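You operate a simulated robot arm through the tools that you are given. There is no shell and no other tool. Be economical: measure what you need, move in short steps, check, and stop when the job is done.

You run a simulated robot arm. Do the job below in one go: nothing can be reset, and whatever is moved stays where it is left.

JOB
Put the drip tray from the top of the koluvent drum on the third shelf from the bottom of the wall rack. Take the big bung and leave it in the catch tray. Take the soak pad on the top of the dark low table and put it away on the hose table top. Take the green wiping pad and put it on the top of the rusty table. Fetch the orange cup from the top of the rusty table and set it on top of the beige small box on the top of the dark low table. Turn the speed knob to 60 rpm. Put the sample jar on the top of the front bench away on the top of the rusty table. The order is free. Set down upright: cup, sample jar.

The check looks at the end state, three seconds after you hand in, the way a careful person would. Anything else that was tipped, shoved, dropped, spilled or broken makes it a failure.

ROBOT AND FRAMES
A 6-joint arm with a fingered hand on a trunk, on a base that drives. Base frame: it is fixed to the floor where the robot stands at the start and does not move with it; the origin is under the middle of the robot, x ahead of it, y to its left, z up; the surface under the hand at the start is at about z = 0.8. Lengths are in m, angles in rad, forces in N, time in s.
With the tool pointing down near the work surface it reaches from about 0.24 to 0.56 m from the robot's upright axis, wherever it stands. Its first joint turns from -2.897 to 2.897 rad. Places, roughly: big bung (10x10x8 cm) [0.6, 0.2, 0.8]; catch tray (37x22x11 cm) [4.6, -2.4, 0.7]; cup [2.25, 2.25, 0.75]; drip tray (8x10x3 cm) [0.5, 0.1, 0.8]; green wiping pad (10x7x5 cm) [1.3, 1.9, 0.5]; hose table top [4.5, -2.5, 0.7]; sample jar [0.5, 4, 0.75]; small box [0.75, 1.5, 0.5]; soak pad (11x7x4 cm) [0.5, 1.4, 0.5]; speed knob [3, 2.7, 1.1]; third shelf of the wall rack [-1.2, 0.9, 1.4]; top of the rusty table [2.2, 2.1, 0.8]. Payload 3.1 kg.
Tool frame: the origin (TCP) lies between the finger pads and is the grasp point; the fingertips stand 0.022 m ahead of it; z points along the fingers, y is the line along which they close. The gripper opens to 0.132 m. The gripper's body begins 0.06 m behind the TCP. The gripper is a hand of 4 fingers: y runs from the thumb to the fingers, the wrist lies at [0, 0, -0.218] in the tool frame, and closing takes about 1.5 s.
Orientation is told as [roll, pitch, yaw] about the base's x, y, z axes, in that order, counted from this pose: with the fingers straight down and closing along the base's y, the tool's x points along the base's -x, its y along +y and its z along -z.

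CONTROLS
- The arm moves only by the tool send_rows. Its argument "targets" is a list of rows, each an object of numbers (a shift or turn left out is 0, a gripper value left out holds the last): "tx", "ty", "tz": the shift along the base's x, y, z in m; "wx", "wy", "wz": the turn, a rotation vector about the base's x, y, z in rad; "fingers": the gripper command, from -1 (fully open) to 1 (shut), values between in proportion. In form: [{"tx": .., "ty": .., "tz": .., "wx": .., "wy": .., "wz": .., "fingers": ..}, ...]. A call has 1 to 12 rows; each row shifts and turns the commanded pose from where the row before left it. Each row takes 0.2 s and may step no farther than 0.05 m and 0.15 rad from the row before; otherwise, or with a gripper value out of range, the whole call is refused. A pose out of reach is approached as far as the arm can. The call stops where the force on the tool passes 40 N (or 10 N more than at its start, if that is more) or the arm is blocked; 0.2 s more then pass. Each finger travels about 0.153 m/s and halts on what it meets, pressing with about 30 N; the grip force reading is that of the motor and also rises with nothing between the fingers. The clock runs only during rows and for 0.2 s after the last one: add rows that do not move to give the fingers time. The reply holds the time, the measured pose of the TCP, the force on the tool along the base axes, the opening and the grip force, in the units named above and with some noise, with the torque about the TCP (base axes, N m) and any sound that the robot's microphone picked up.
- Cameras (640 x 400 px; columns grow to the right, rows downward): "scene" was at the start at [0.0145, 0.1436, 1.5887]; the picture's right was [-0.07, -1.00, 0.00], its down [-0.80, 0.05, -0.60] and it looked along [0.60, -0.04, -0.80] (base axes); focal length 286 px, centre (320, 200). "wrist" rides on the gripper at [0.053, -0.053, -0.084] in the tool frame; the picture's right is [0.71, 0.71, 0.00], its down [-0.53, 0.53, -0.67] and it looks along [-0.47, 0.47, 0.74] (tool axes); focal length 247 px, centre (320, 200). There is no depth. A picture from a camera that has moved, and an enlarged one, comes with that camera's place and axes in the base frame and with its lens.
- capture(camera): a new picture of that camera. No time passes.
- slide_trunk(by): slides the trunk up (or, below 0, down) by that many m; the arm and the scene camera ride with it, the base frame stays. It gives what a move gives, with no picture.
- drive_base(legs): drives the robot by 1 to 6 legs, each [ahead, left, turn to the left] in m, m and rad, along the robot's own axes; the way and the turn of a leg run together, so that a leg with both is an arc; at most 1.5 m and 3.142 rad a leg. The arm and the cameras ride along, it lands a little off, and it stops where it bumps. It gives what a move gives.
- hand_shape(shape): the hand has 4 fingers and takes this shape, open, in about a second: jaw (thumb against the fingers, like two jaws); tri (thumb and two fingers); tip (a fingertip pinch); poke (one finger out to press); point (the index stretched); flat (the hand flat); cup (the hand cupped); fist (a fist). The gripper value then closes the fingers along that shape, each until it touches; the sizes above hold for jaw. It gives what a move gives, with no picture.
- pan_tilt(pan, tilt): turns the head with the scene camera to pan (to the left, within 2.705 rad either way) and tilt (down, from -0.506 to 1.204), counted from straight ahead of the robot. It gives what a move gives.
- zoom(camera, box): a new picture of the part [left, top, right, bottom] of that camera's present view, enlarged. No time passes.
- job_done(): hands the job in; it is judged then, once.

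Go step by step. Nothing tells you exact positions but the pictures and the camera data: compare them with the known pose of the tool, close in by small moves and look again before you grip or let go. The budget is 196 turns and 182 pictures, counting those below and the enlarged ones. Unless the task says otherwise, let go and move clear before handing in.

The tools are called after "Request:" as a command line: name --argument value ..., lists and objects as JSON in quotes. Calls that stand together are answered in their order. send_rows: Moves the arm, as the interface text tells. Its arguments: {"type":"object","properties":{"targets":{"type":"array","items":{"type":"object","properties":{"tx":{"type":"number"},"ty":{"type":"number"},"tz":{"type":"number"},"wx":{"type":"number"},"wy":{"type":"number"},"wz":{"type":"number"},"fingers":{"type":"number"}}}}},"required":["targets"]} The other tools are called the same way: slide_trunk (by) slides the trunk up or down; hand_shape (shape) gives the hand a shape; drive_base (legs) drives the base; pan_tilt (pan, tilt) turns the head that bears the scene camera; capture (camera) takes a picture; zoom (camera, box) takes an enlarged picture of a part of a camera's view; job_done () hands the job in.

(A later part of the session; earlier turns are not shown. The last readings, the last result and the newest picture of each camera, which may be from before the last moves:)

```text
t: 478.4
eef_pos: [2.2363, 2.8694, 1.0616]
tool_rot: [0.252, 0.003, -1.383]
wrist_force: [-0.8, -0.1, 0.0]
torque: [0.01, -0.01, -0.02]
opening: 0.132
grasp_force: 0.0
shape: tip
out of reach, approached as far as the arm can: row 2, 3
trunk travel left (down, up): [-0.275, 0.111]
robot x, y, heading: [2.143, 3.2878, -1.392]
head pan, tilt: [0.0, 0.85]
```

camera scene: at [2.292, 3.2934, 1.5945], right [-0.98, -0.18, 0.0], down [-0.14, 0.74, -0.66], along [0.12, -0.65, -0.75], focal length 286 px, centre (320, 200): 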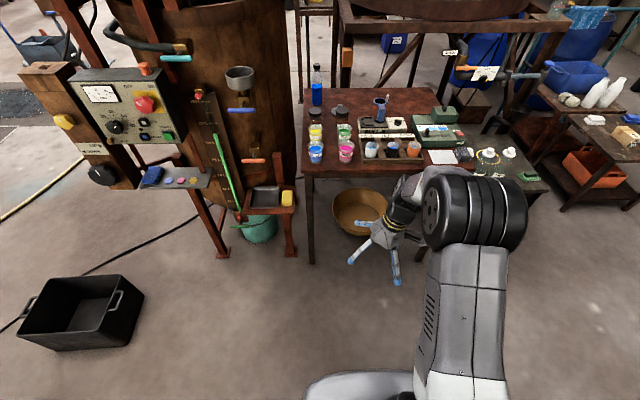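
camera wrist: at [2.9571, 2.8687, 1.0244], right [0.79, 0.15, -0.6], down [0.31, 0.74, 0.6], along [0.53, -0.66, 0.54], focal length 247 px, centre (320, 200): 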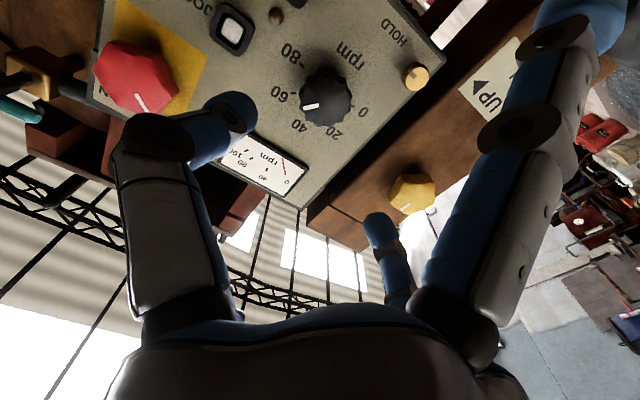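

The wrist is stuck in a flipped configuration (joint-4 limit). I swing the tool around a cone — sideways, then forward — to unwind it.

Request:
send_rows --targets '[{"wx": 0.026, "wy": -0.1375, "tx": 0.003, "ty": -0.015}, {"wx": 0.026, "wy": -0.1375, "tx": 0.003, "ty": -0.015}, {"wx": 0.026, "wy": -0.1375, "tx": 0.003, "ty": -0.015}, {"wx": 0.026, "wy": -0.1375, "tx": 0.003, "ty": -0.015}, {"wx": 0.026, "wy": -0.1375, "tx": 0.003, "ty": -0.015}, {}]'

Request:
send_rows --targets '[{"wx": -0.08, "wy": -0.015, "wz": -0.114, "ty": -0.014}, {"wx": -0.08, "wy": -0.015, "wz": -0.114, "ty": -0.014}, {"wx": -0.08, "wy": -0.015, "wz": -0.114, "ty": -0.014}, {"wx": -0.08, "wy": -0.015, "wz": -0.114, "ty": -0.014}, {"wx": -0.08, "wy": -0.015, "wz": -0.114, "ty": -0.014}, {"wx": -0.08, "wy": -0.015, "wz": -0.114, "ty": -0.014}, {"wx": -0.08, "wy": -0.015, "wz": -0.114, "ty": -0.014}, {"wx": -0.08, "wy": -0.015, "wz": -0.114, "ty": -0.014}, {"wx": -0.08, "wy": -0.015, "wz": -0.114, "ty": -0.014}, {"wx": -0.08, "wy": -0.015, "wz": -0.114}, {"wx": -0.08, "wy": -0.015, "wz": -0.114}, {}]'

Request:
capture --camera "wrist"

```text
t: 479.8
eef_pos: [2.2522, 2.7938, 1.061]
tool_rot: [0.952, 0.004, -1.381]
wrist_force: [-0.1, -0.7, -0.5]
torque: [0.0, -0.05, 0.0]
opening: 0.1315
grasp_force: 0.0
shape: tip
trunk travel left (down, up): [-0.275, 0.111]
robot x, y, heading: [2.1407, 3.2846, -1.388]
head pan, tilt: [0.0, 0.85]
```

```text
t: 482.4
eef_pos: [2.2521, 2.6687, 1.0609]
tool_rot: [1.546, -0.619, -2.914]
wrist_force: [-0.6, -0.2, 0.6]
torque: [-0.01, 0.01, -0.03]
opening: 0.132
grasp_force: 0.1
shape: tip
trunk travel left (down, up): [-0.275, 0.111]
robot x, y, heading: [2.1434, 3.2831, -1.386]
head pan, tilt: [0.0, 0.85]
```

```text
56 pictures are left
camera wrist: at [2.246, 2.7543, 0.9881], right [0.96, 0.21, 0.16], down [-0.26, 0.61, 0.75], along [0.05, -0.76, 0.64], focal length 247 px, centre (320, 200)
```

wrist: 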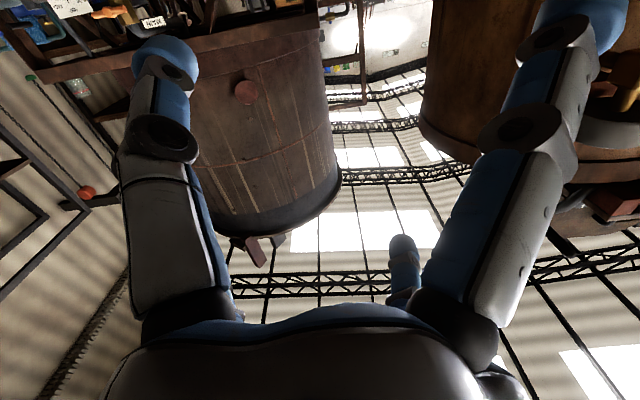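

Request:
send_rows --targets '[{"wx": -0.028, "wy": 0.131}, {"wx": -0.028, "wy": 0.131}, {"wx": -0.028, "wy": 0.131}, {"wx": -0.028, "wy": 0.131}, {"wx": -0.028, "wy": 0.131}, {"wx": -0.028, "wy": 0.131}, {"wx": -0.028, "wy": 0.131}, {}]'

Request:
send_rows --targets '[{"wx": 0.1397, "wy": 0.0297, "ty": 0.002, "tz": 0.0}, {"wx": 0.1397, "wy": 0.0297, "tx": -0.001, "ty": 0.006}, {"wx": 0.1397, "wy": 0.0297, "tx": -0.002, "ty": 0.01}, {"wx": 0.1397, "wy": 0.0297, "tx": -0.003, "ty": 0.0134}, {"wx": 0.1397, "wy": 0.0297, "tx": -0.003, "ty": 0.017}, {"wx": 0.1397, "wy": 0.0297, "tx": -0.004, "ty": 0.02}, {"wx": 0.1397, "wy": 0.0297, "tx": -0.005, "ty": 0.022}, {"wx": 0.1397, "wy": 0.0297, "tx": -0.005, "ty": 0.025}, {"wx": 0.1397, "wy": 0.0297, "tx": -0.005, "ty": 0.026}, {"wx": 0.1397, "wy": 0.0297, "tx": -0.006, "ty": 0.027}, {"wx": 0.1397, "wy": 0.0297, "tx": -0.006, "ty": 0.028}, {}]'

```text
t: 484.2
eef_pos: [2.2513, 2.6684, 1.0609]
tool_rot: [0.58, -1.552, -1.955]
wrist_force: [0.1, -0.4, -0.7]
torque: [-0.02, 0.01, -0.02]
opening: 0.1321
grasp_force: 0.1
shape: tip
trunk travel left (down, up): [-0.275, 0.111]
robot x, y, heading: [2.1428, 3.2854, -1.388]
head pan, tilt: [0.0, 0.85]
```

```text
t: 486.8
eef_pos: [2.2131, 2.8638, 1.0614]
tool_rot: [-0.014, 0.017, -1.373]
wrist_force: [0.0, 0.8, -0.1]
torque: [-0.01, -0.04, 0.06]
opening: 0.132
grasp_force: 0.1
shape: tip
trunk travel left (down, up): [-0.275, 0.111]
robot x, y, heading: [2.1397, 3.286, -1.391]
head pan, tilt: [0.0, 0.85]
```

Wrist is back to normal. Now the orange cup: drive to the rusty table's north side.

Request:
drive_base --legs '[[0.46, -0.2, 0]]'

Request:
capture --camera "wrist"

Request:
capture --camera "scene"

```text
t: 489.7
eef_pos: [2.0981, 2.374, 1.0606]
tool_rot: [-0.015, 0.015, -1.379]
wrist_force: [0.1, -0.2, 0.2]
torque: [0.03, 0.0, 0.02]
opening: 0.132
grasp_force: 0.0
shape: tip
trunk travel left (down, up): [-0.275, 0.111]
robot x, y, heading: [2.0266, 2.7925, -1.394]
head pan, tilt: [0.0, 0.85]
```

```text
55 pictures are left
camera wrist: at [2.0367, 2.4156, 1.1458], right [0.56, 0.83, 0.0], down [0.63, -0.42, 0.65], along [0.54, -0.36, -0.76], focal length 247 px, centre (320, 200)
```

wrist: 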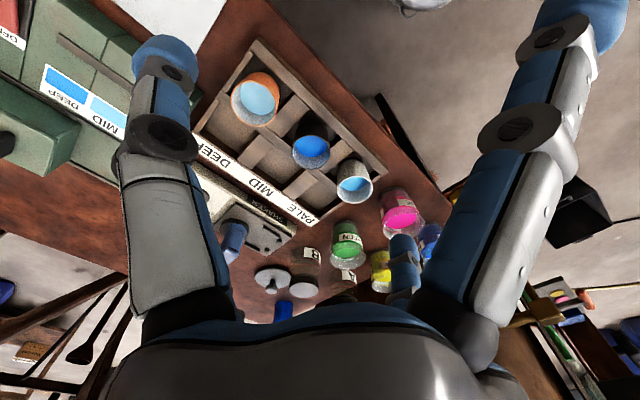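

```text
54 pictures are left
camera scene: at [2.1784, 2.8033, 1.5945], right [-0.98, -0.18, 0.0], down [-0.13, 0.74, -0.66], along [0.12, -0.65, -0.75], focal length 286 px, centre (320, 200)
```

scene: 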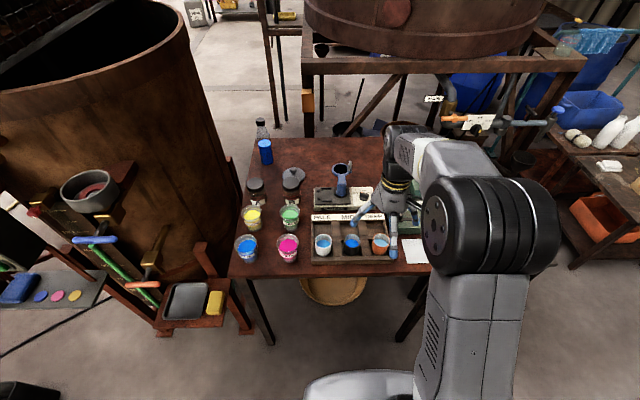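

Request:
send_rows --targets '[{"tx": -0.009, "ty": -0.042, "wx": 0.0, "fingers": -0.35}, {"tx": -0.009, "ty": -0.042}, {"tz": -0.045}, {"tz": -0.045}, {"wx": -0.018, "wy": 0.011}, {}]'

Request:
capture --camera "wrist"

Request:
zoom --camera "scene" --box '[300, 150, 450, 280]'

```text
t: 491.1
eef_pos: [2.0789, 2.2911, 0.9718]
tool_rot: [-0.028, 0.0, -1.379]
wrist_force: [-0.4, -0.2, -0.5]
torque: [-0.03, -0.01, 0.03]
opening: 0.0892
grasp_force: 0.1
shape: tip
trunk travel left (down, up): [-0.275, 0.111]
robot x, y, heading: [2.029, 2.7976, -1.393]
head pan, tilt: [0.0, 0.85]
```

```text
53 pictures are left
camera wrist: at [2.0188, 2.3342, 1.0573], right [0.56, 0.83, -0.02], down [0.63, -0.41, 0.65], along [0.53, -0.38, -0.76], focal length 247 px, centre (320, 200)
```

wrist: 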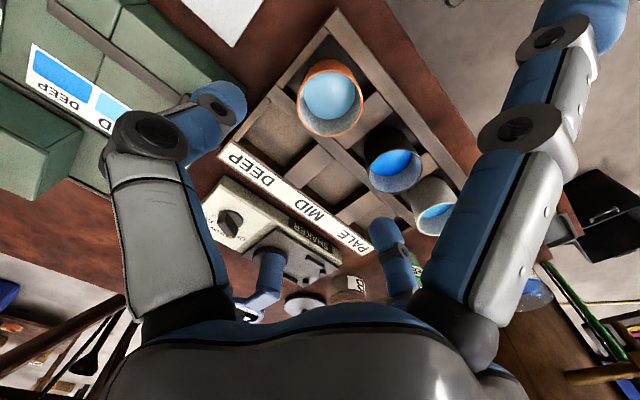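

```text
3.08 times, centred on (375, 215) of scene
camera zoom: at [2.1785, 2.8035, 1.5945], right [-0.98, -0.18, 0.0], down [-0.13, 0.74, -0.66], along [0.12, -0.65, -0.75], focal length 879 px, centre (151, 154)
```

zoom: 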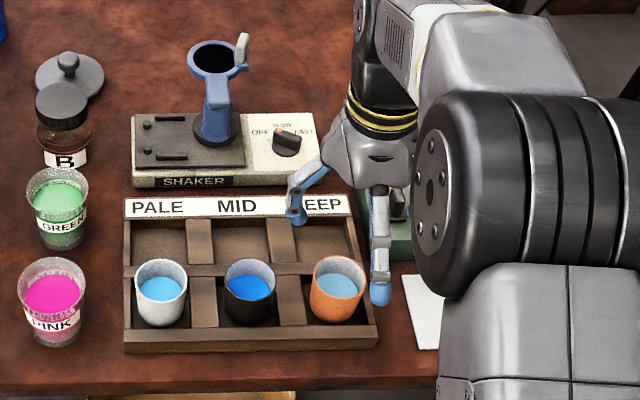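

Request:
send_rows --targets '[{"tx": 0.004, "ty": 0.006, "tz": -0.03, "wx": 0.005, "wy": 0.026}, {"tz": -0.04}, {"tz": -0.04}, {"tz": -0.03}, {}]'

Request:
capture --camera "wrist"

Request:
zoom --camera "scene" --box '[300, 170, 430, 280]'

```text
t: 492.1
eef_pos: [2.0845, 2.2954, 0.8467]
tool_rot: [-0.052, -0.002, -1.377]
wrist_force: [-2.1, 9.3, 31.2]
torque: [0.4, -1.56, 0.43]
opening: 0.0858
grasp_force: 0.0
shape: tip
trunk travel left (down, up): [-0.275, 0.111]
robot x, y, heading: [2.0291, 2.7955, -1.392]
head pan, tilt: [0.0, 0.85]
stopped in row 4: the force on the tool passed its limit at 51 N (the readings are from after the stop); the commanded pose is now the measured one
```

```text
51 pictures are left
camera wrist: at [2.0253, 2.3398, 0.9322], right [0.56, 0.83, -0.04], down [0.65, -0.41, 0.64], along [0.52, -0.38, -0.77], focal length 247 px, centre (320, 200)
```

wrist: 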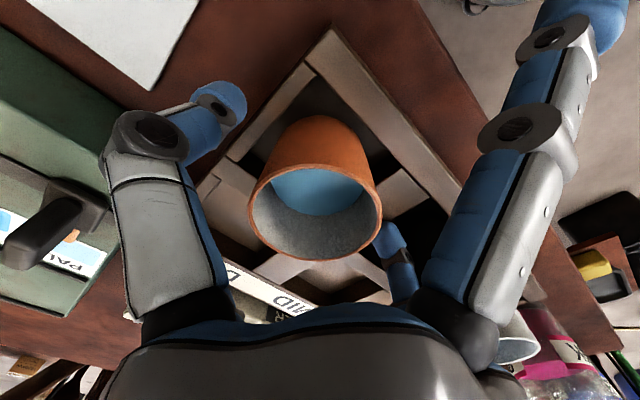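

```text
3.64 times, centred on (365, 225) of scene
camera zoom: at [2.1774, 2.8093, 1.5949], right [-0.98, -0.18, 0.0], down [-0.13, 0.74, -0.66], along [0.12, -0.65, -0.75], focal length 1039 px, centre (156, 109)
```

zoom: 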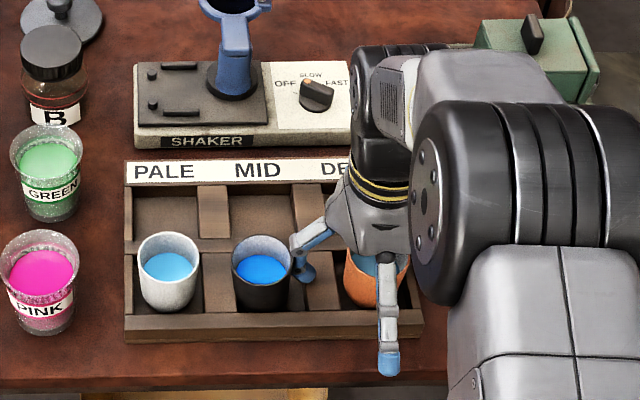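

The fingertips rest on the divider top (z≈0.825), so only the upper 3 cm of the cup is graspable; that's enough. Raise 3 mm and close.

Request:
send_rows --targets '[{"tz": 0.005, "wx": 0.008, "wy": 0.045}, {"fingers": 1}, {}, {}, {}, {}]'

Request:
capture --camera "wrist"

```text
t: 493.5
eef_pos: [2.0823, 2.2947, 0.8475]
tool_rot: [-0.095, 0.02, -1.379]
wrist_force: [-3.2, 1.9, 4.4]
torque: [0.0, -0.09, 0.07]
opening: 0.0425
grasp_force: 29.8
shape: tip
trunk travel left (down, up): [-0.275, 0.111]
robot x, y, heading: [2.0259, 2.7907, -1.394]
head pan, tilt: [0.0, 0.85]
```

```text
49 pictures are left
camera wrist: at [2.0287, 2.3378, 0.9358], right [0.56, 0.83, -0.05], down [0.68, -0.42, 0.6], along [0.48, -0.37, -0.79], focal length 247 px, centre (320, 200)
```

wrist: 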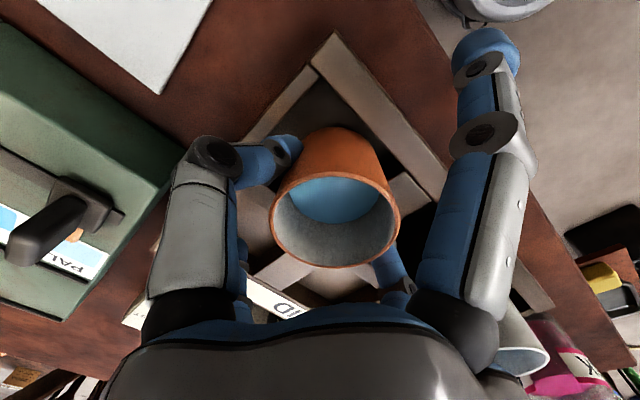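

Gripped at 0.0425. Lift gently (keeping this slight tool roll so the cup stays upright).

Request:
send_rows --targets '[{"tz": 0.01}, {"tz": 0.02}, {"tz": 0.025}, {"tz": 0.03}, {"tz": 0.03}, {"tz": 0.03}, {"tz": 0.03}, {}]'

Request:
capture --camera "wrist"

Request:
zoom --camera "scene" --box '[290, 130, 450, 280]'

```text
t: 495.3
eef_pos: [2.0854, 2.2946, 1.0209]
tool_rot: [-0.094, 0.02, -1.379]
wrist_force: [-0.1, 0.5, -0.6]
torque: [0.06, 0.02, 0.0]
opening: 0.0416
grasp_force: 29.9
shape: tip
trunk travel left (down, up): [-0.275, 0.111]
robot x, y, heading: [2.0279, 2.7952, -1.394]
head pan, tilt: [0.0, 0.85]
```

```text
48 pictures are left
camera wrist: at [2.0311, 2.3363, 1.1105], right [0.56, 0.83, -0.05], down [0.68, -0.42, 0.6], along [0.48, -0.37, -0.79], focal length 247 px, centre (320, 200)
```

wrist: 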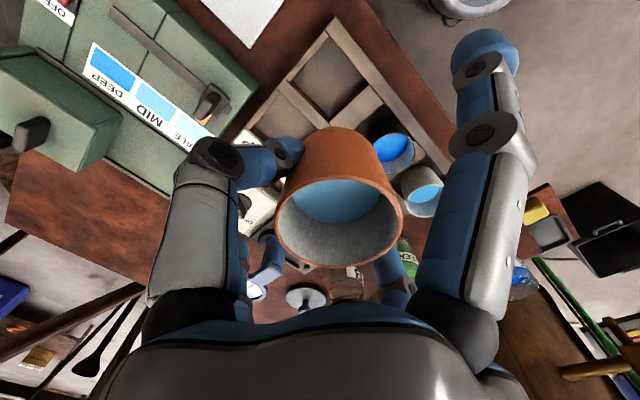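

```text
2.67 times, centred on (370, 205) of scene
camera zoom: at [2.1786, 2.8035, 1.5945], right [-0.98, -0.18, 0.0], down [-0.13, 0.74, -0.66], along [0.12, -0.65, -0.75], focal length 762 px, centre (187, 187)
```

zoom: 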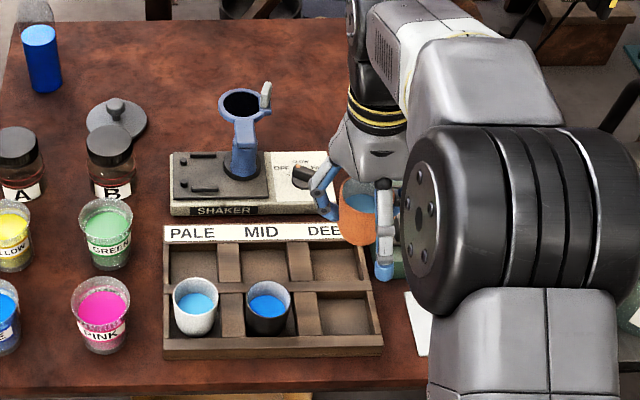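

Cup is up and level. Drive to the north side of the dark low table, same heading.

Request:
drive_base --legs '[[0, -1.45, 0], [0.25, 0, 0]]'

Request:
pan_tilt --pan 0.0 --tilt 0.9

Request:
capture --camera "scene"

```text
t: 503.9
eef_pos: [0.7167, 1.7968, 1.0194]
tool_rot: [-0.095, 0.021, -1.378]
wrist_force: [0.4, 0.5, -0.4]
torque: [0.02, 0.04, 0.02]
opening: 0.0415
grasp_force: 29.9
shape: tip
trunk travel left (down, up): [-0.275, 0.111]
robot x, y, heading: [0.6564, 2.2982, -1.398]
head pan, tilt: [0.0, 0.85]
```

```text
t: 504.5
eef_pos: [0.717, 1.7962, 1.0196]
tool_rot: [-0.094, 0.022, -1.379]
wrist_force: [0.0, 0.0, -1.7]
torque: [0.02, -0.02, -0.05]
opening: 0.0417
grasp_force: 30.4
shape: tip
trunk travel left (down, up): [-0.275, 0.111]
robot x, y, heading: [0.6571, 2.2962, -1.393]
head pan, tilt: [0.0, 0.901]
```

```text
46 pictures are left
camera scene: at [0.8085, 2.3083, 1.5906], right [-0.98, -0.18, 0.0], down [-0.14, 0.77, -0.62], along [0.11, -0.61, -0.78], focal length 286 px, centre (320, 200)
```

scene: 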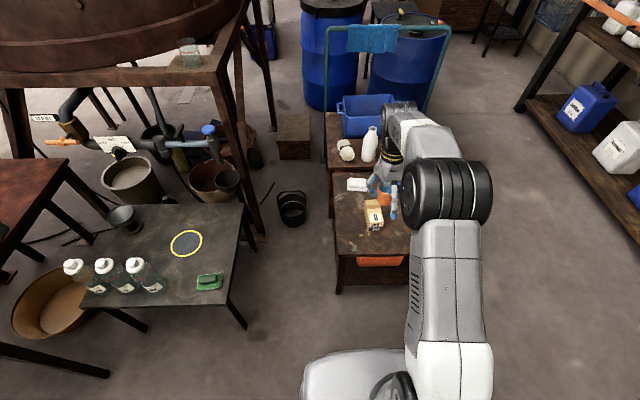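

Request:
drive_base --legs '[[0.265, -0.09, 0]]'

Request:
slide_trunk --by -0.24

Request:
capture --camera "wrist"

Request:
capture --camera "scene"

```text
t: 506.4
eef_pos: [0.6772, 1.5157, 1.0198]
tool_rot: [-0.094, 0.022, -1.375]
wrist_force: [0.2, 0.6, -0.4]
torque: [0.01, 0.01, -0.01]
opening: 0.0418
grasp_force: 30.0
shape: tip
trunk travel left (down, up): [-0.275, 0.111]
robot x, y, heading: [0.6202, 2.0195, -1.391]
head pan, tilt: [0.0, 0.901]
```

```text
t: 508.9
eef_pos: [0.6772, 1.5161, 0.7817]
tool_rot: [-0.093, 0.019, -1.375]
wrist_force: [-0.2, 0.7, -0.7]
torque: [-0.04, 0.0, 0.0]
opening: 0.0416
grasp_force: 30.5
shape: tip
trunk travel left (down, up): [-0.035, 0.351]
robot x, y, heading: [0.6188, 2.0195, -1.391]
head pan, tilt: [0.0, 0.901]
```

```text
45 pictures are left
camera wrist: at [0.6225, 1.5592, 0.8702], right [0.55, 0.83, -0.05], down [0.68, -0.41, 0.6], along [0.48, -0.37, -0.79], focal length 247 px, centre (320, 200)
```

wrist: 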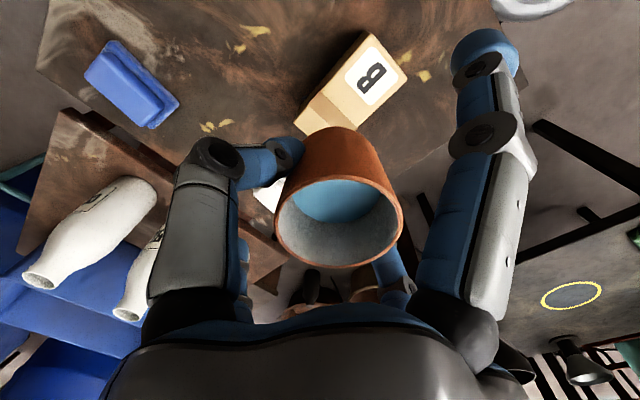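

```text
44 pictures are left
camera scene: at [0.7684, 2.0295, 1.3504], right [-0.98, -0.18, 0.0], down [-0.14, 0.77, -0.62], along [0.11, -0.61, -0.78], focal length 286 px, centre (320, 200)
```

scene: 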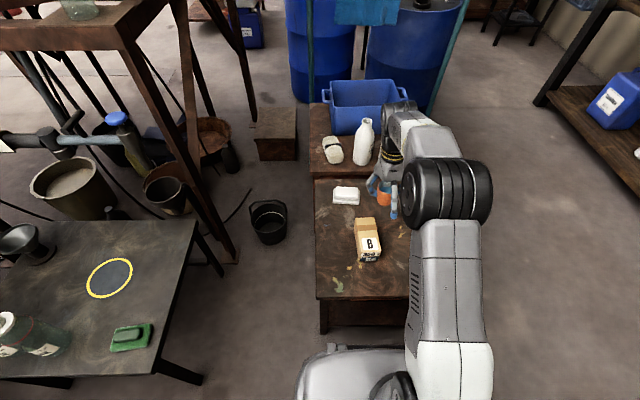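

Request:
send_rows --targets '[{"tx": 0.02, "ty": 0.006, "tz": -0.03}, {"tz": -0.04}, {"tz": -0.04}, {"tz": -0.02}, {}]'

Request:
capture --camera "wrist"

Request:
zoom --camera "scene" --box '[320, 180, 430, 280]'

```text
t: 510.1
eef_pos: [0.6983, 1.522, 0.6509]
tool_rot: [-0.095, 0.021, -1.373]
wrist_force: [-0.2, 0.0, -1.1]
torque: [0.01, 0.0, 0.0]
opening: 0.0414
grasp_force: 29.7
shape: tip
trunk travel left (down, up): [-0.035, 0.351]
robot x, y, heading: [0.6205, 2.0184, -1.392]
head pan, tilt: [0.0, 0.901]
```

```text
43 pictures are left
camera wrist: at [0.6432, 1.5643, 0.7412], right [0.55, 0.83, -0.05], down [0.68, -0.41, 0.6], along [0.48, -0.37, -0.79], focal length 247 px, centre (320, 200)
```

wrist: 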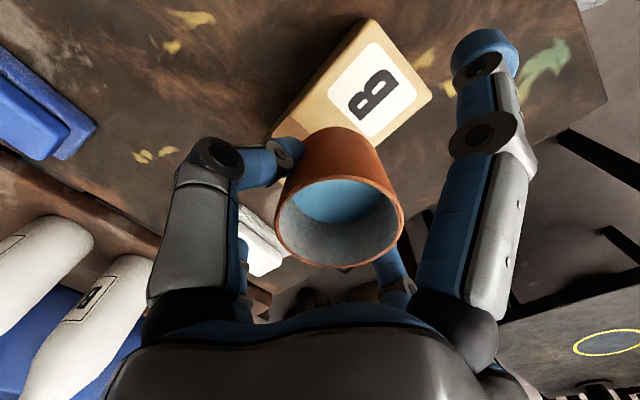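

```text
4.00 times, centred on (375, 230) of scene
camera zoom: at [0.7684, 2.0295, 1.3505], right [-0.98, -0.18, 0.0], down [-0.14, 0.77, -0.62], along [0.11, -0.61, -0.78], focal length 1143 px, centre (100, 80)
```

zoom: 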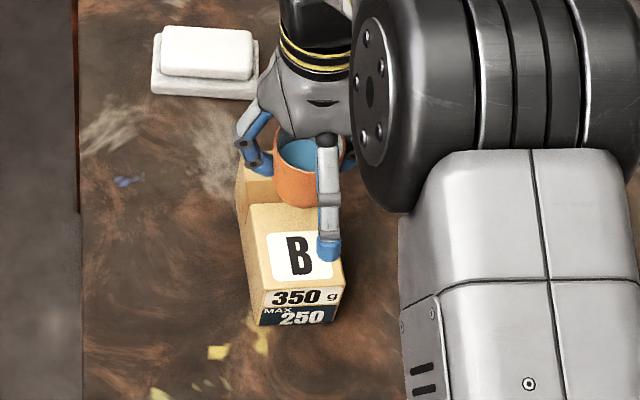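

Request:
send_rows --targets '[{"tz": -0.015}, {"tz": -0.01}, {"tz": -0.006}, {"tz": -0.005}, {"tz": -0.004}, {"tz": -0.004}, {"tz": -0.004}, {"tz": -0.004}, {"tz": -0.004}]'

Request:
zoom --camera "scene" --box '[320, 180, 430, 280]'

```text
t: 512.1
eef_pos: [0.697, 1.5211, 0.5981]
tool_rot: [-0.094, 0.009, -1.375]
wrist_force: [0.3, -7.2, 35.2]
torque: [-0.02, -0.22, -0.08]
opening: 0.0421
grasp_force: 30.0
shape: tip
trunk travel left (down, up): [-0.035, 0.351]
robot x, y, heading: [0.6197, 2.0181, -1.393]
head pan, tilt: [0.0, 0.901]
```

```text
4.00 times, centred on (375, 230) of scene
camera zoom: at [0.7677, 2.0328, 1.3507], right [-0.98, -0.18, 0.0], down [-0.14, 0.77, -0.62], along [0.11, -0.61, -0.78], focal length 1143 px, centre (100, 80)
```

zoom: 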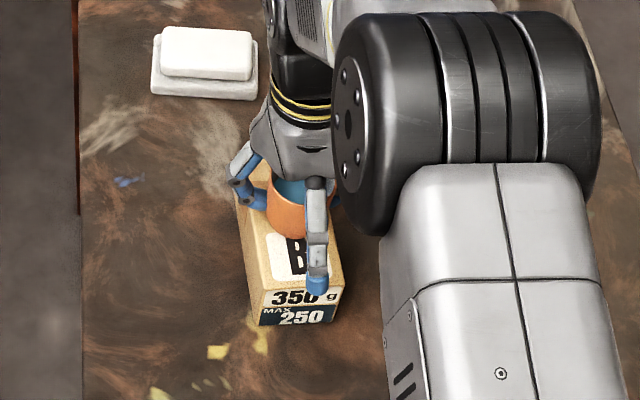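

Cup rests on the box. Relieve pressure and open.

Request:
send_rows --targets '[{"tz": 0.003}, {"tz": 0.002}, {"fingers": 0.1}, {"fingers": -0.3}, {}, {}]'

Request:
capture --camera "wrist"

```text
t: 513.5
eef_pos: [0.6969, 1.5229, 0.5992]
tool_rot: [-0.094, 0.021, -1.377]
wrist_force: [0.5, -0.1, 0.6]
torque: [-0.01, -0.01, 0.01]
opening: 0.0854
grasp_force: 0.2
shape: tip
trunk travel left (down, up): [-0.035, 0.351]
robot x, y, heading: [0.619, 2.0157, -1.39]
head pan, tilt: [0.0, 0.901]
```

```text
40 pictures are left
camera wrist: at [0.6428, 1.5653, 0.6891], right [0.55, 0.83, -0.05], down [0.68, -0.42, 0.6], along [0.48, -0.37, -0.8], focal length 247 px, centre (320, 200)
```

wrist: 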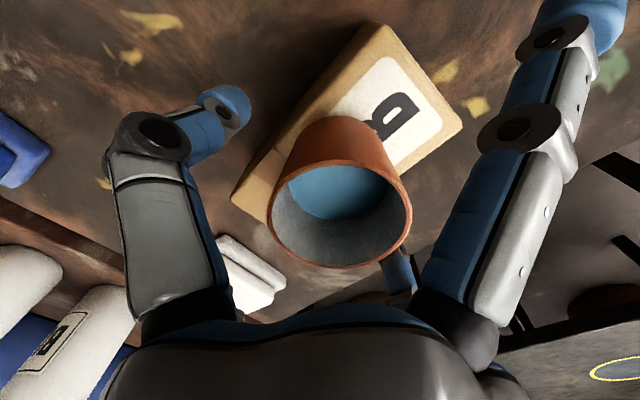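

Cup stands upright on the box. Lift straight up and check.

Request:
send_rows --targets '[{"tz": 0.02}, {"tz": 0.03}, {"tz": 0.04}, {"tz": 0.04}, {"wx": 0.018, "wy": -0.092}, {}]'

Request:
zoom --camera "scene" --box '[320, 160, 440, 280]'

Request:
slide_trunk --by 0.1

```text
t: 515.0
eef_pos: [0.6977, 1.5226, 0.7283]
tool_rot: [0.0, 0.021, -1.373]
wrist_force: [0.2, 0.5, 0.3]
torque: [0.0, -0.01, -0.02]
opening: 0.0855
grasp_force: 0.0
shape: tip
trunk travel left (down, up): [-0.035, 0.351]
robot x, y, heading: [0.6225, 2.0198, -1.392]
head pan, tilt: [0.0, 0.901]
```

```text
3.33 times, centred on (380, 220) of scene
camera zoom: at [0.7684, 2.0295, 1.3505], right [-0.98, -0.18, 0.0], down [-0.14, 0.77, -0.62], along [0.11, -0.61, -0.78], focal length 952 px, centre (120, 133)
```

zoom: 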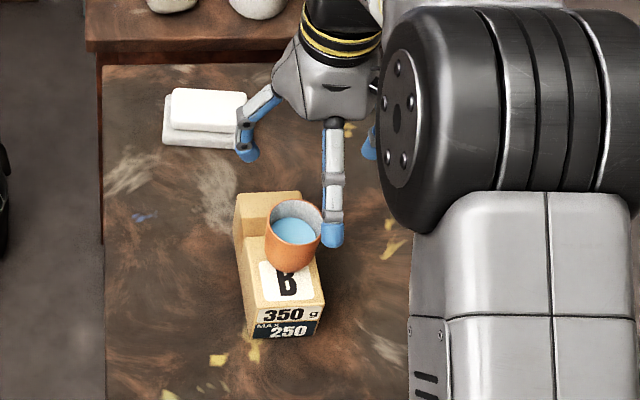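

```text
t: 516.3
eef_pos: [0.697, 1.5228, 0.831]
tool_rot: [-0.001, 0.02, -1.374]
wrist_force: [-0.1, 0.1, -0.1]
torque: [0.02, 0.04, -0.02]
opening: 0.0852
grasp_force: 0.0
shape: tip
trunk travel left (down, up): [-0.135, 0.251]
robot x, y, heading: [0.6176, 2.0171, -1.392]
head pan, tilt: [0.0, 0.901]
```

Cup stands on the box. Next the green pad: move to the grey table's north-west corner.

Request:
drive_base --legs '[[-0.245, 0.402, 0], [0, 0, 0.476]]'

Request:
hand_shape --shape "jaw"

Request:
send_rows --targets '[{"wz": -0.13, "fingers": -1}, {"wz": -0.13}, {}]'

Request:
capture --camera "wrist"

```text
t: 520.5
eef_pos: [1.2836, 1.93, 0.8303]
tool_rot: [0.0, 0.021, -0.886]
wrist_force: [0.2, 0.1, 0.1]
torque: [-0.01, 0.01, 0.03]
opening: 0.0853
grasp_force: 0.0
shape: tip
trunk travel left (down, up): [-0.135, 0.251]
robot x, y, heading: [0.9852, 2.3306, -0.907]
head pan, tilt: [0.0, 0.901]
```

```text
t: 521.4
eef_pos: [1.2832, 1.9295, 0.8301]
tool_rot: [0.001, 0.022, -0.886]
wrist_force: [0.1, 0.9, 0.8]
torque: [0.0, 0.0, 0.03]
opening: 0.1319
grasp_force: 0.0
shape: jaw
trunk travel left (down, up): [-0.135, 0.251]
robot x, y, heading: [0.982, 2.3285, -0.902]
head pan, tilt: [0.0, 0.901]
```

```text
t: 522.2
eef_pos: [1.2833, 1.9298, 0.8291]
tool_rot: [0.001, 0.019, -1.147]
wrist_force: [0.3, 0.1, 0.0]
torque: [-0.03, 0.0, 0.0]
opening: 0.1321
grasp_force: 0.1
shape: jaw
trunk travel left (down, up): [-0.135, 0.251]
robot x, y, heading: [0.9837, 2.3316, -0.902]
head pan, tilt: [0.0, 0.901]
```

```text
38 pictures are left
camera wrist: at [1.2136, 1.955, 0.9153], right [0.36, 0.93, 0.01], down [0.7, -0.28, 0.66], along [0.62, -0.22, -0.75], focal length 247 px, centre (320, 200)
```

wrist: 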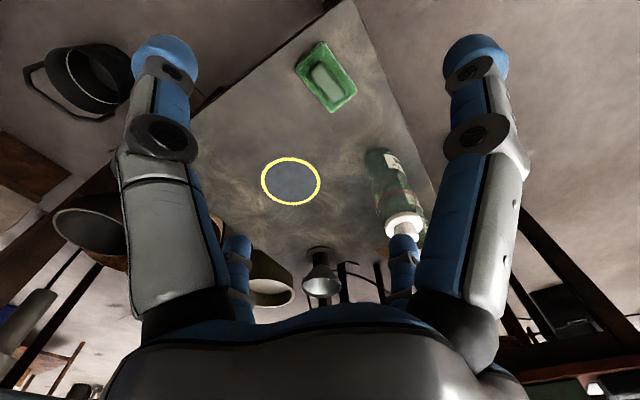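

Request:
slide_trunk --by -0.13

Request:
send_rows --targets '[{"tx": 0.031, "ty": 0.004, "wz": -0.108}, {"tz": -0.04, "wx": 0.017, "wy": 0.008}, {"tz": -0.04}, {}]'

Request:
capture --camera "wrist"

```text
t: 523.8
eef_pos: [1.2852, 1.9291, 0.7006]
tool_rot: [0.0, 0.019, -1.148]
wrist_force: [-0.7, 0.3, 0.0]
torque: [0.0, -0.04, 0.0]
opening: 0.1319
grasp_force: 0.1
shape: jaw
trunk travel left (down, up): [-0.005, 0.381]
robot x, y, heading: [0.9835, 2.3288, -0.905]
head pan, tilt: [0.0, 0.901]
```

```text
t: 524.8
eef_pos: [1.3141, 1.9349, 0.618]
tool_rot: [-0.003, 0.038, -1.255]
wrist_force: [-0.4, -0.1, -0.1]
torque: [0.01, 0.01, 0.02]
opening: 0.132
grasp_force: 0.0
shape: jaw
trunk travel left (down, up): [-0.005, 0.381]
robot x, y, heading: [0.989, 2.3263, -0.902]
head pan, tilt: [0.0, 0.901]
```

```text
37 pictures are left
camera wrist: at [1.2472, 1.9664, 0.7041], right [0.45, 0.89, 0.03], down [0.67, -0.36, 0.65], along [0.58, -0.28, -0.76], focal length 247 px, centre (320, 200)
```

wrist: 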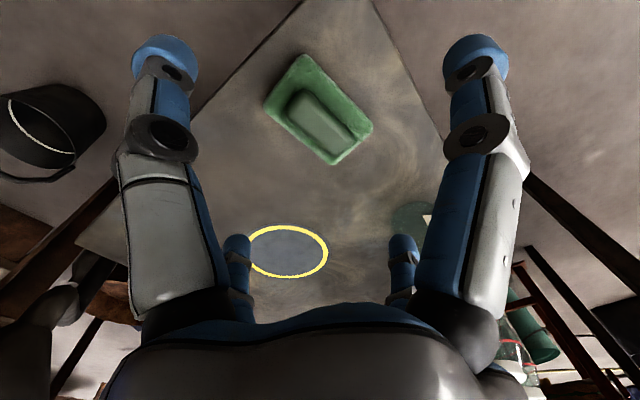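

Request:
send_rows --targets '[{"tx": -0.004, "ty": 0.002, "tz": -0.04, "wx": -0.035, "wy": -0.012}, {"tz": -0.03}, {"tz": -0.012}, {"tz": -0.006}, {"tz": -0.006}, {"tz": -0.006}, {"tz": -0.006}, {"tz": -0.006}]'

Request:
send_rows --targets '[{"tz": 0.005}, {"fingers": 1}, {}, {}, {}, {}, {}]'

Request:
capture --camera "wrist"

```text
t: 526.6
eef_pos: [1.3108, 1.9356, 0.5073]
tool_rot: [-0.004, 0.002, -1.255]
wrist_force: [0.9, 0.9, 0.1]
torque: [0.04, 0.02, 0.01]
opening: 0.1319
grasp_force: 0.0
shape: jaw
trunk travel left (down, up): [-0.005, 0.381]
robot x, y, heading: [0.9846, 2.3326, -0.897]
head pan, tilt: [0.0, 0.901]
```

```text
t: 528.2
eef_pos: [1.3119, 1.9352, 0.5122]
tool_rot: [0.0, 0.001, -1.254]
wrist_force: [0.8, 0.5, 4.5]
torque: [-0.18, -0.12, 0.01]
opening: 0.0071
grasp_force: 30.3
shape: jaw
trunk travel left (down, up): [-0.005, 0.381]
robot x, y, heading: [0.9833, 2.3307, -0.905]
head pan, tilt: [0.0, 0.901]
```

```text
36 pictures are left
camera wrist: at [1.2435, 1.9695, 0.5971], right [0.45, 0.89, 0.0], down [0.66, -0.34, 0.67], along [0.59, -0.3, -0.75], focal length 247 px, centre (320, 200)
```

wrist: 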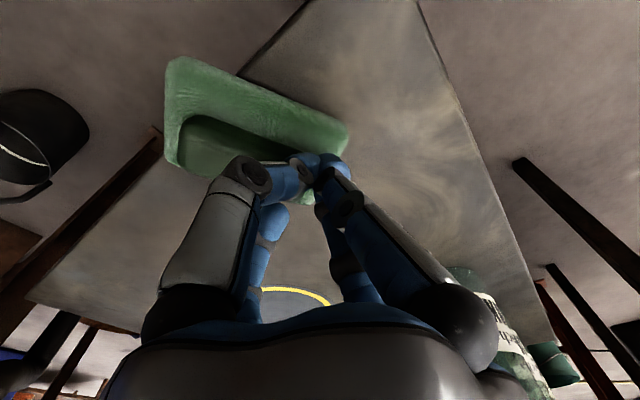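

I closed too high (table is lower than assumed) and the pad slipped. Open, rise and look.

Request:
send_rows --targets '[{"fingers": -1}, {}, {}, {}, {"tz": 0.04}, {"tz": 0.05}, {"tz": 0.03}, {}]'

Request:
capture --camera "wrist"

Request:
capture --camera "scene"

```text
t: 530.0
eef_pos: [1.3115, 1.9361, 0.6308]
tool_rot: [-0.002, 0.001, -1.255]
wrist_force: [-0.2, 0.7, -0.1]
torque: [0.0, 0.0, 0.0]
opening: 0.132
grasp_force: 0.0
shape: jaw
trunk travel left (down, up): [-0.005, 0.381]
robot x, y, heading: [0.9853, 2.3343, -0.906]
head pan, tilt: [0.0, 0.901]
```

```text
35 pictures are left
camera wrist: at [1.2441, 1.9706, 0.7163], right [0.45, 0.89, 0.0], down [0.67, -0.34, 0.67], along [0.59, -0.3, -0.75], focal length 247 px, centre (320, 200)
```

wrist: 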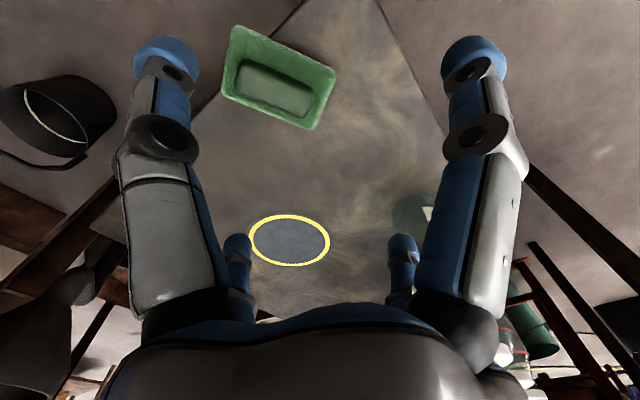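

```text
34 pictures are left
camera scene: at [1.1102, 2.4105, 1.3215], right [-0.79, -0.62, 0.0], down [-0.48, 0.62, -0.62], along [0.38, -0.49, -0.78], focal length 286 px, centre (320, 200)
```

scene: 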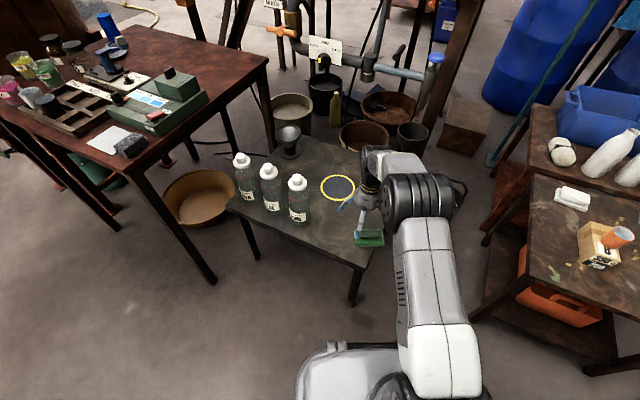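

Pad is still flat on the table, just shifted; the table is at ≈0.41. I move 5 cm closer and realign.

Request:
drive_base --legs '[[0.05, 0, 0]]'

Request:
send_rows --targets '[{"tx": -0.026, "wz": 0.14}, {"tx": -0.025, "wz": 0.14}, {"wz": 0.14}, {"tz": -0.04}, {"tz": -0.03}, {}]'

Request:
capture --camera "wrist"

```text
t: 530.9
eef_pos: [1.3428, 1.897, 0.6312]
tool_rot: [-0.003, 0.002, -1.255]
wrist_force: [0.3, 0.4, -0.2]
torque: [0.02, -0.02, 0.02]
opening: 0.1317
grasp_force: 0.0
shape: jaw
trunk travel left (down, up): [-0.005, 0.381]
robot x, y, heading: [1.0172, 2.2929, -0.901]
head pan, tilt: [0.0, 0.901]
```

```text
t: 532.3
eef_pos: [1.2906, 1.897, 0.5597]
tool_rot: [-0.001, 0.002, -0.833]
wrist_force: [-0.6, -0.1, -0.3]
torque: [0.04, 0.05, -0.01]
opening: 0.1321
grasp_force: 0.0
shape: jaw
trunk travel left (down, up): [-0.005, 0.381]
robot x, y, heading: [1.0125, 2.293, -0.902]
head pan, tilt: [0.0, 0.901]
```

```text
33 pictures are left
camera wrist: at [1.2149, 1.9019, 0.6441], right [0.05, 1.0, 0.0], down [0.74, -0.04, 0.67], along [0.67, -0.03, -0.75], focal length 247 px, centre (320, 200)
```

wrist: 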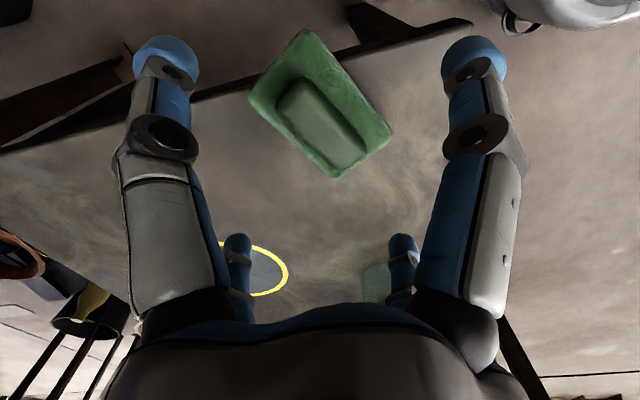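

Request:
send_rows --targets '[{"tz": -0.04, "wz": -0.05}, {"tz": -0.04}, {"tz": -0.02}, {"tz": -0.007}, {"tz": -0.006}, {"tz": -0.006}, {"tz": -0.006}, {"tz": -0.006}, {"tz": -0.006}, {"tz": -0.006}]'

Request:
capture --camera "wrist"

```text
t: 533.2
eef_pos: [1.2916, 1.8946, 0.4673]
tool_rot: [-0.003, -0.011, -0.884]
wrist_force: [-7.7, 7.7, 22.6]
torque: [-0.19, -1.07, 0.44]
opening: 0.1319
grasp_force: 0.0
shape: jaw
trunk travel left (down, up): [-0.005, 0.381]
robot x, y, heading: [1.018, 2.29, -0.904]
head pan, tilt: [0.0, 0.901]
stopped in row 4: the force on the tool passed its limit at 47 N (the readings are from after the stop); the commanded pose is now the measured one
```

```text
32 pictures are left
camera wrist: at [1.2163, 1.9026, 0.5515], right [0.1, 1.0, -0.01], down [0.74, -0.07, 0.67], along [0.67, -0.07, -0.74], focal length 247 px, centre (320, 200)
```

wrist: 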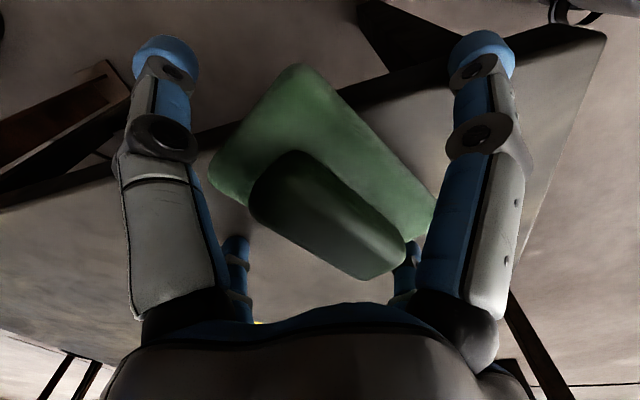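

Request:
send_rows --targets '[{"tz": 0.004}, {"fingers": 1}, {}, {}, {}, {}, {}]'

Request:
send_rows --targets '[{"tz": 0.02}, {"tz": 0.04}, {"tz": 0.04}, {"tz": 0.04}, {}]'

Request:
capture --camera "wrist"

```text
t: 534.8
eef_pos: [1.2936, 1.8947, 0.4709]
tool_rot: [-0.004, -0.012, -0.884]
wrist_force: [1.2, -4.3, 28.9]
torque: [0.21, 0.24, 0.06]
opening: 0.0727
grasp_force: 30.6
shape: jaw
trunk travel left (down, up): [-0.005, 0.381]
robot x, y, heading: [1.0167, 2.2937, -0.903]
head pan, tilt: [0.0, 0.901]
```

```text
t: 536.0
eef_pos: [1.2893, 1.8934, 0.6085]
tool_rot: [-0.003, -0.005, -0.884]
wrist_force: [0.5, -0.3, -0.6]
torque: [-0.04, 0.03, -0.01]
opening: 0.0727
grasp_force: 29.5
shape: jaw
trunk travel left (down, up): [-0.005, 0.381]
robot x, y, heading: [1.0117, 2.2915, -0.904]
head pan, tilt: [0.0, 0.901]
```

```text
31 pictures are left
camera wrist: at [1.2148, 1.9019, 0.693], right [0.1, 1.0, -0.01], down [0.74, -0.07, 0.67], along [0.67, -0.07, -0.74], focal length 247 px, centre (320, 200)
```

wrist: 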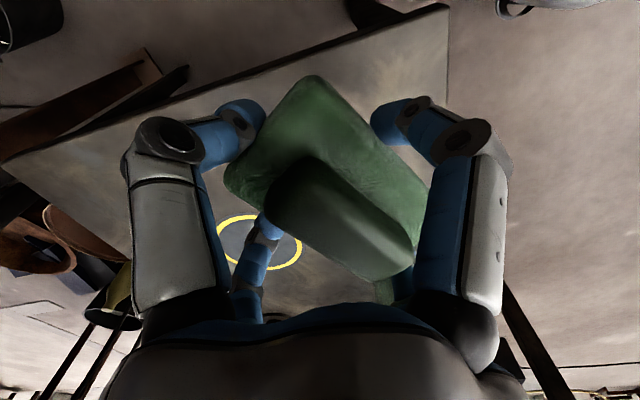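

Pad held. Raise, and drive to the north side of the rusty table.

Request:
slide_trunk --by 0.27

Request:
send_rows --targets '[{"tz": 0.04, "tx": -0.01, "ty": 0.015}, {"tz": 0.04, "tx": -0.01, "ty": 0.015}, {"tz": 0.04, "tx": -0.01, "ty": 0.015}, {"tz": 0.04, "tx": -0.01, "ty": 0.015}, {}]'

Request:
drive_base --legs '[[0.19, 1.2, 0], [0, 0, -0.496]]'

```text
t: 538.7
eef_pos: [1.2899, 1.8936, 0.8785]
tool_rot: [-0.003, -0.004, -0.884]
wrist_force: [-0.1, -0.1, -0.9]
torque: [-0.01, 0.02, -0.01]
opening: 0.0722
grasp_force: 29.7
shape: jaw
trunk travel left (down, up): [-0.275, 0.111]
robot x, y, heading: [1.014, 2.2918, -0.903]
head pan, tilt: [0.0, 0.901]
```

```text
t: 539.9
eef_pos: [1.2498, 1.951, 1.039]
tool_rot: [-0.004, -0.006, -0.887]
wrist_force: [0.2, -0.5, -1.6]
torque: [0.0, 0.07, -0.01]
opening: 0.0727
grasp_force: 30.5
shape: jaw
trunk travel left (down, up): [-0.275, 0.111]
robot x, y, heading: [1.0153, 2.291, -0.908]
head pan, tilt: [0.0, 0.901]
```

```text
t: 547.6
eef_pos: [2.1471, 2.4984, 1.0396]
tool_rot: [-0.004, -0.007, -1.369]
wrist_force: [-0.1, -0.4, -0.2]
torque: [0.03, 0.02, 0.02]
opening: 0.0725
grasp_force: 30.1
shape: jaw
trunk travel left (down, up): [-0.275, 0.111]
robot x, y, heading: [2.0948, 2.9077, -1.386]
head pan, tilt: [0.0, 0.901]
```

Request:
drive_base --legs '[[0.2, -0.03, 0], [0.09, 0, 0]]'

Request:
capture --camera "scene"

```text
t: 549.9
eef_pos: [2.1717, 2.2083, 1.0383]
tool_rot: [-0.005, -0.007, -1.369]
wrist_force: [0.5, 0.1, -0.1]
torque: [0.01, 0.02, 0.0]
opening: 0.0728
grasp_force: 29.7
shape: jaw
trunk travel left (down, up): [-0.275, 0.111]
robot x, y, heading: [2.1165, 2.6179, -1.39]
head pan, tilt: [0.0, 0.901]
```

```text
30 pictures are left
camera scene: at [2.2695, 2.63, 1.5906], right [-0.98, -0.18, 0.0], down [-0.14, 0.77, -0.62], along [0.11, -0.61, -0.78], focal length 286 px, centre (320, 200)
```

scene: 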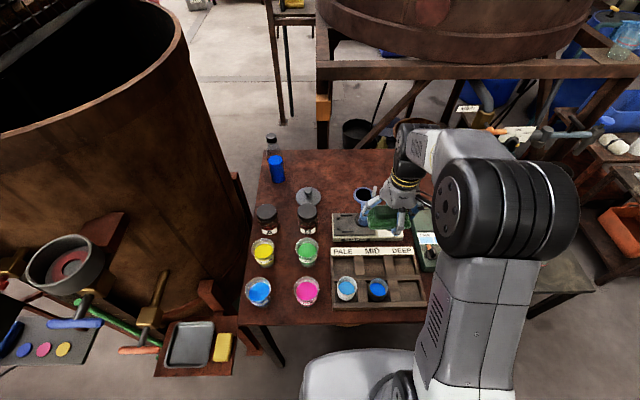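

No bump. I advance a little more, then tilt and extend over the shaker to the free area behind it.

Request:
drive_base --legs '[[0.055, 0, 0]]'

Request:
send_rows --targets '[{"wz": -0.112, "tx": -0.036}, {"wz": -0.112, "tx": -0.036}, {"wx": -0.132, "wy": 0.003, "ty": -0.045, "tz": -0.005}, {"wx": -0.132, "wy": 0.003, "ty": -0.045, "tz": -0.005}, {"wx": -0.132, "wy": 0.003, "ty": -0.045, "tz": -0.005}, {"wx": -0.132, "wy": 0.003, "ty": -0.045, "tz": -0.005}, {"wx": -0.132, "wy": 0.003, "ty": -0.045}, {"ty": -0.03, "tz": -0.02}, {}]'

Request:
capture --camera "scene"

Request:
capture --camera "wrist"

```text
t: 550.9
eef_pos: [2.1817, 2.1528, 1.0376]
tool_rot: [-0.003, -0.004, -1.369]
wrist_force: [0.7, -0.6, -1.0]
torque: [0.05, 0.0, -0.02]
opening: 0.0724
grasp_force: 30.0
shape: jaw
trunk travel left (down, up): [-0.275, 0.111]
robot x, y, heading: [2.1335, 2.5644, -1.387]
head pan, tilt: [0.0, 0.901]
```

```text
t: 552.9
eef_pos: [2.109, 1.9004, 0.9983]
tool_rot: [-0.004, -0.666, -1.592]
wrist_force: [0.0, 0.0, -1.0]
torque: [0.0, -0.02, -0.01]
opening: 0.0725
grasp_force: 29.6
shape: jaw
trunk travel left (down, up): [-0.275, 0.111]
robot x, y, heading: [2.1339, 2.5615, -1.385]
head pan, tilt: [0.0, 0.901]
```

```text
29 pictures are left
camera scene: at [2.2794, 2.5773, 1.5906], right [-0.98, -0.18, 0.0], down [-0.14, 0.77, -0.62], along [0.11, -0.61, -0.78], focal length 286 px, centre (320, 200)
```

scene: 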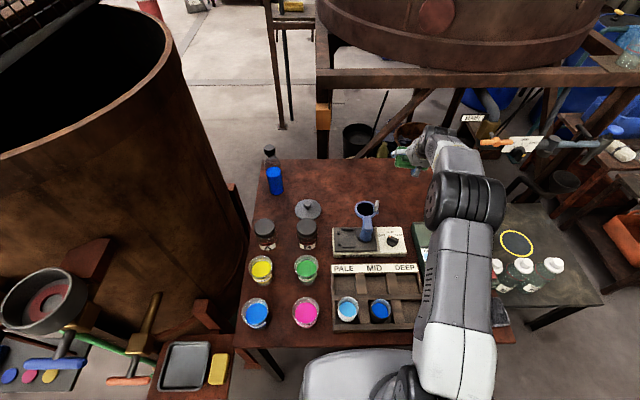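

```text
28 pictures are left
camera wrist: at [2.0569, 1.9956, 1.0314], right [0.72, 0.54, -0.44], down [0.53, -0.01, 0.85], along [0.45, -0.84, -0.29], focal length 247 px, centre (320, 200)
```

wrist: 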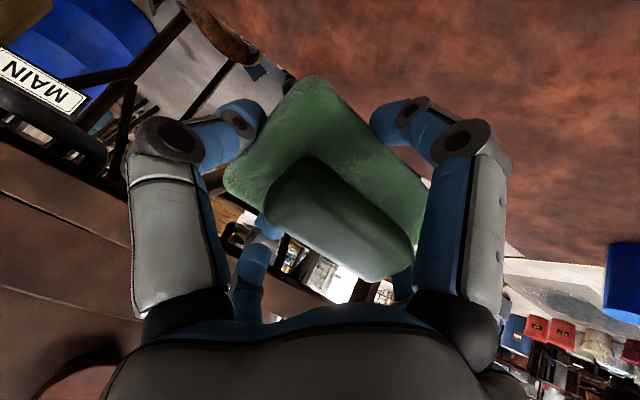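

Request:
send_rows --targets '[{"tz": -0.04, "ty": -0.005}, {"tz": -0.04}, {"tz": -0.03}, {"tz": -0.008}, {"tz": -0.006}, {"tz": -0.006}, {"tz": -0.006}, {"tz": -0.006}, {"tz": -0.006}]'

Request:
zoom --camera "scene" --box '[320, 130, 460, 280]'

```text
t: 554.9
eef_pos: [2.1096, 1.8946, 0.8508]
tool_rot: [-0.005, -0.665, -1.592]
wrist_force: [-0.1, 0.0, -1.0]
torque: [0.0, -0.01, -0.02]
opening: 0.0726
grasp_force: 29.9
shape: jaw
trunk travel left (down, up): [-0.275, 0.111]
robot x, y, heading: [2.1302, 2.5662, -1.39]
head pan, tilt: [0.0, 0.901]
```

```text
2.67 times, centred on (390, 205) of scene
camera zoom: at [2.2794, 2.5762, 1.5906], right [-0.98, -0.18, 0.0], down [-0.14, 0.77, -0.62], along [0.11, -0.61, -0.78], focal length 762 px, centre (133, 187)
```

zoom: 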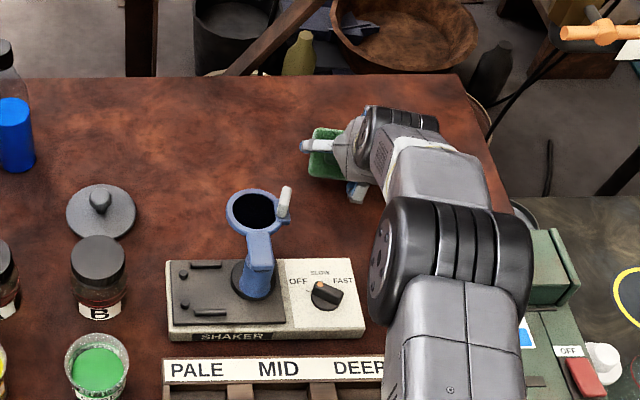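

Request:
send_rows --targets '[{"tz": -0.005}, {"tz": -0.005}, {"tz": -0.005}, {"tz": -0.005}, {"tz": -0.004}, {"tz": -0.004}]'

```text
t: 556.0
eef_pos: [2.1083, 1.8885, 0.8408]
tool_rot: [-0.002, -0.689, -1.592]
wrist_force: [1.0, 5.9, 22.1]
torque: [0.74, -0.05, 0.0]
opening: 0.0725
grasp_force: 29.6
shape: jaw
trunk travel left (down, up): [-0.275, 0.111]
robot x, y, heading: [2.13, 2.5636, -1.389]
head pan, tilt: [0.0, 0.901]
stopped in row 5: the force on the tool passed its limit at 43 N (the readings are from after the stop); the commanded pose is now the measured one
```

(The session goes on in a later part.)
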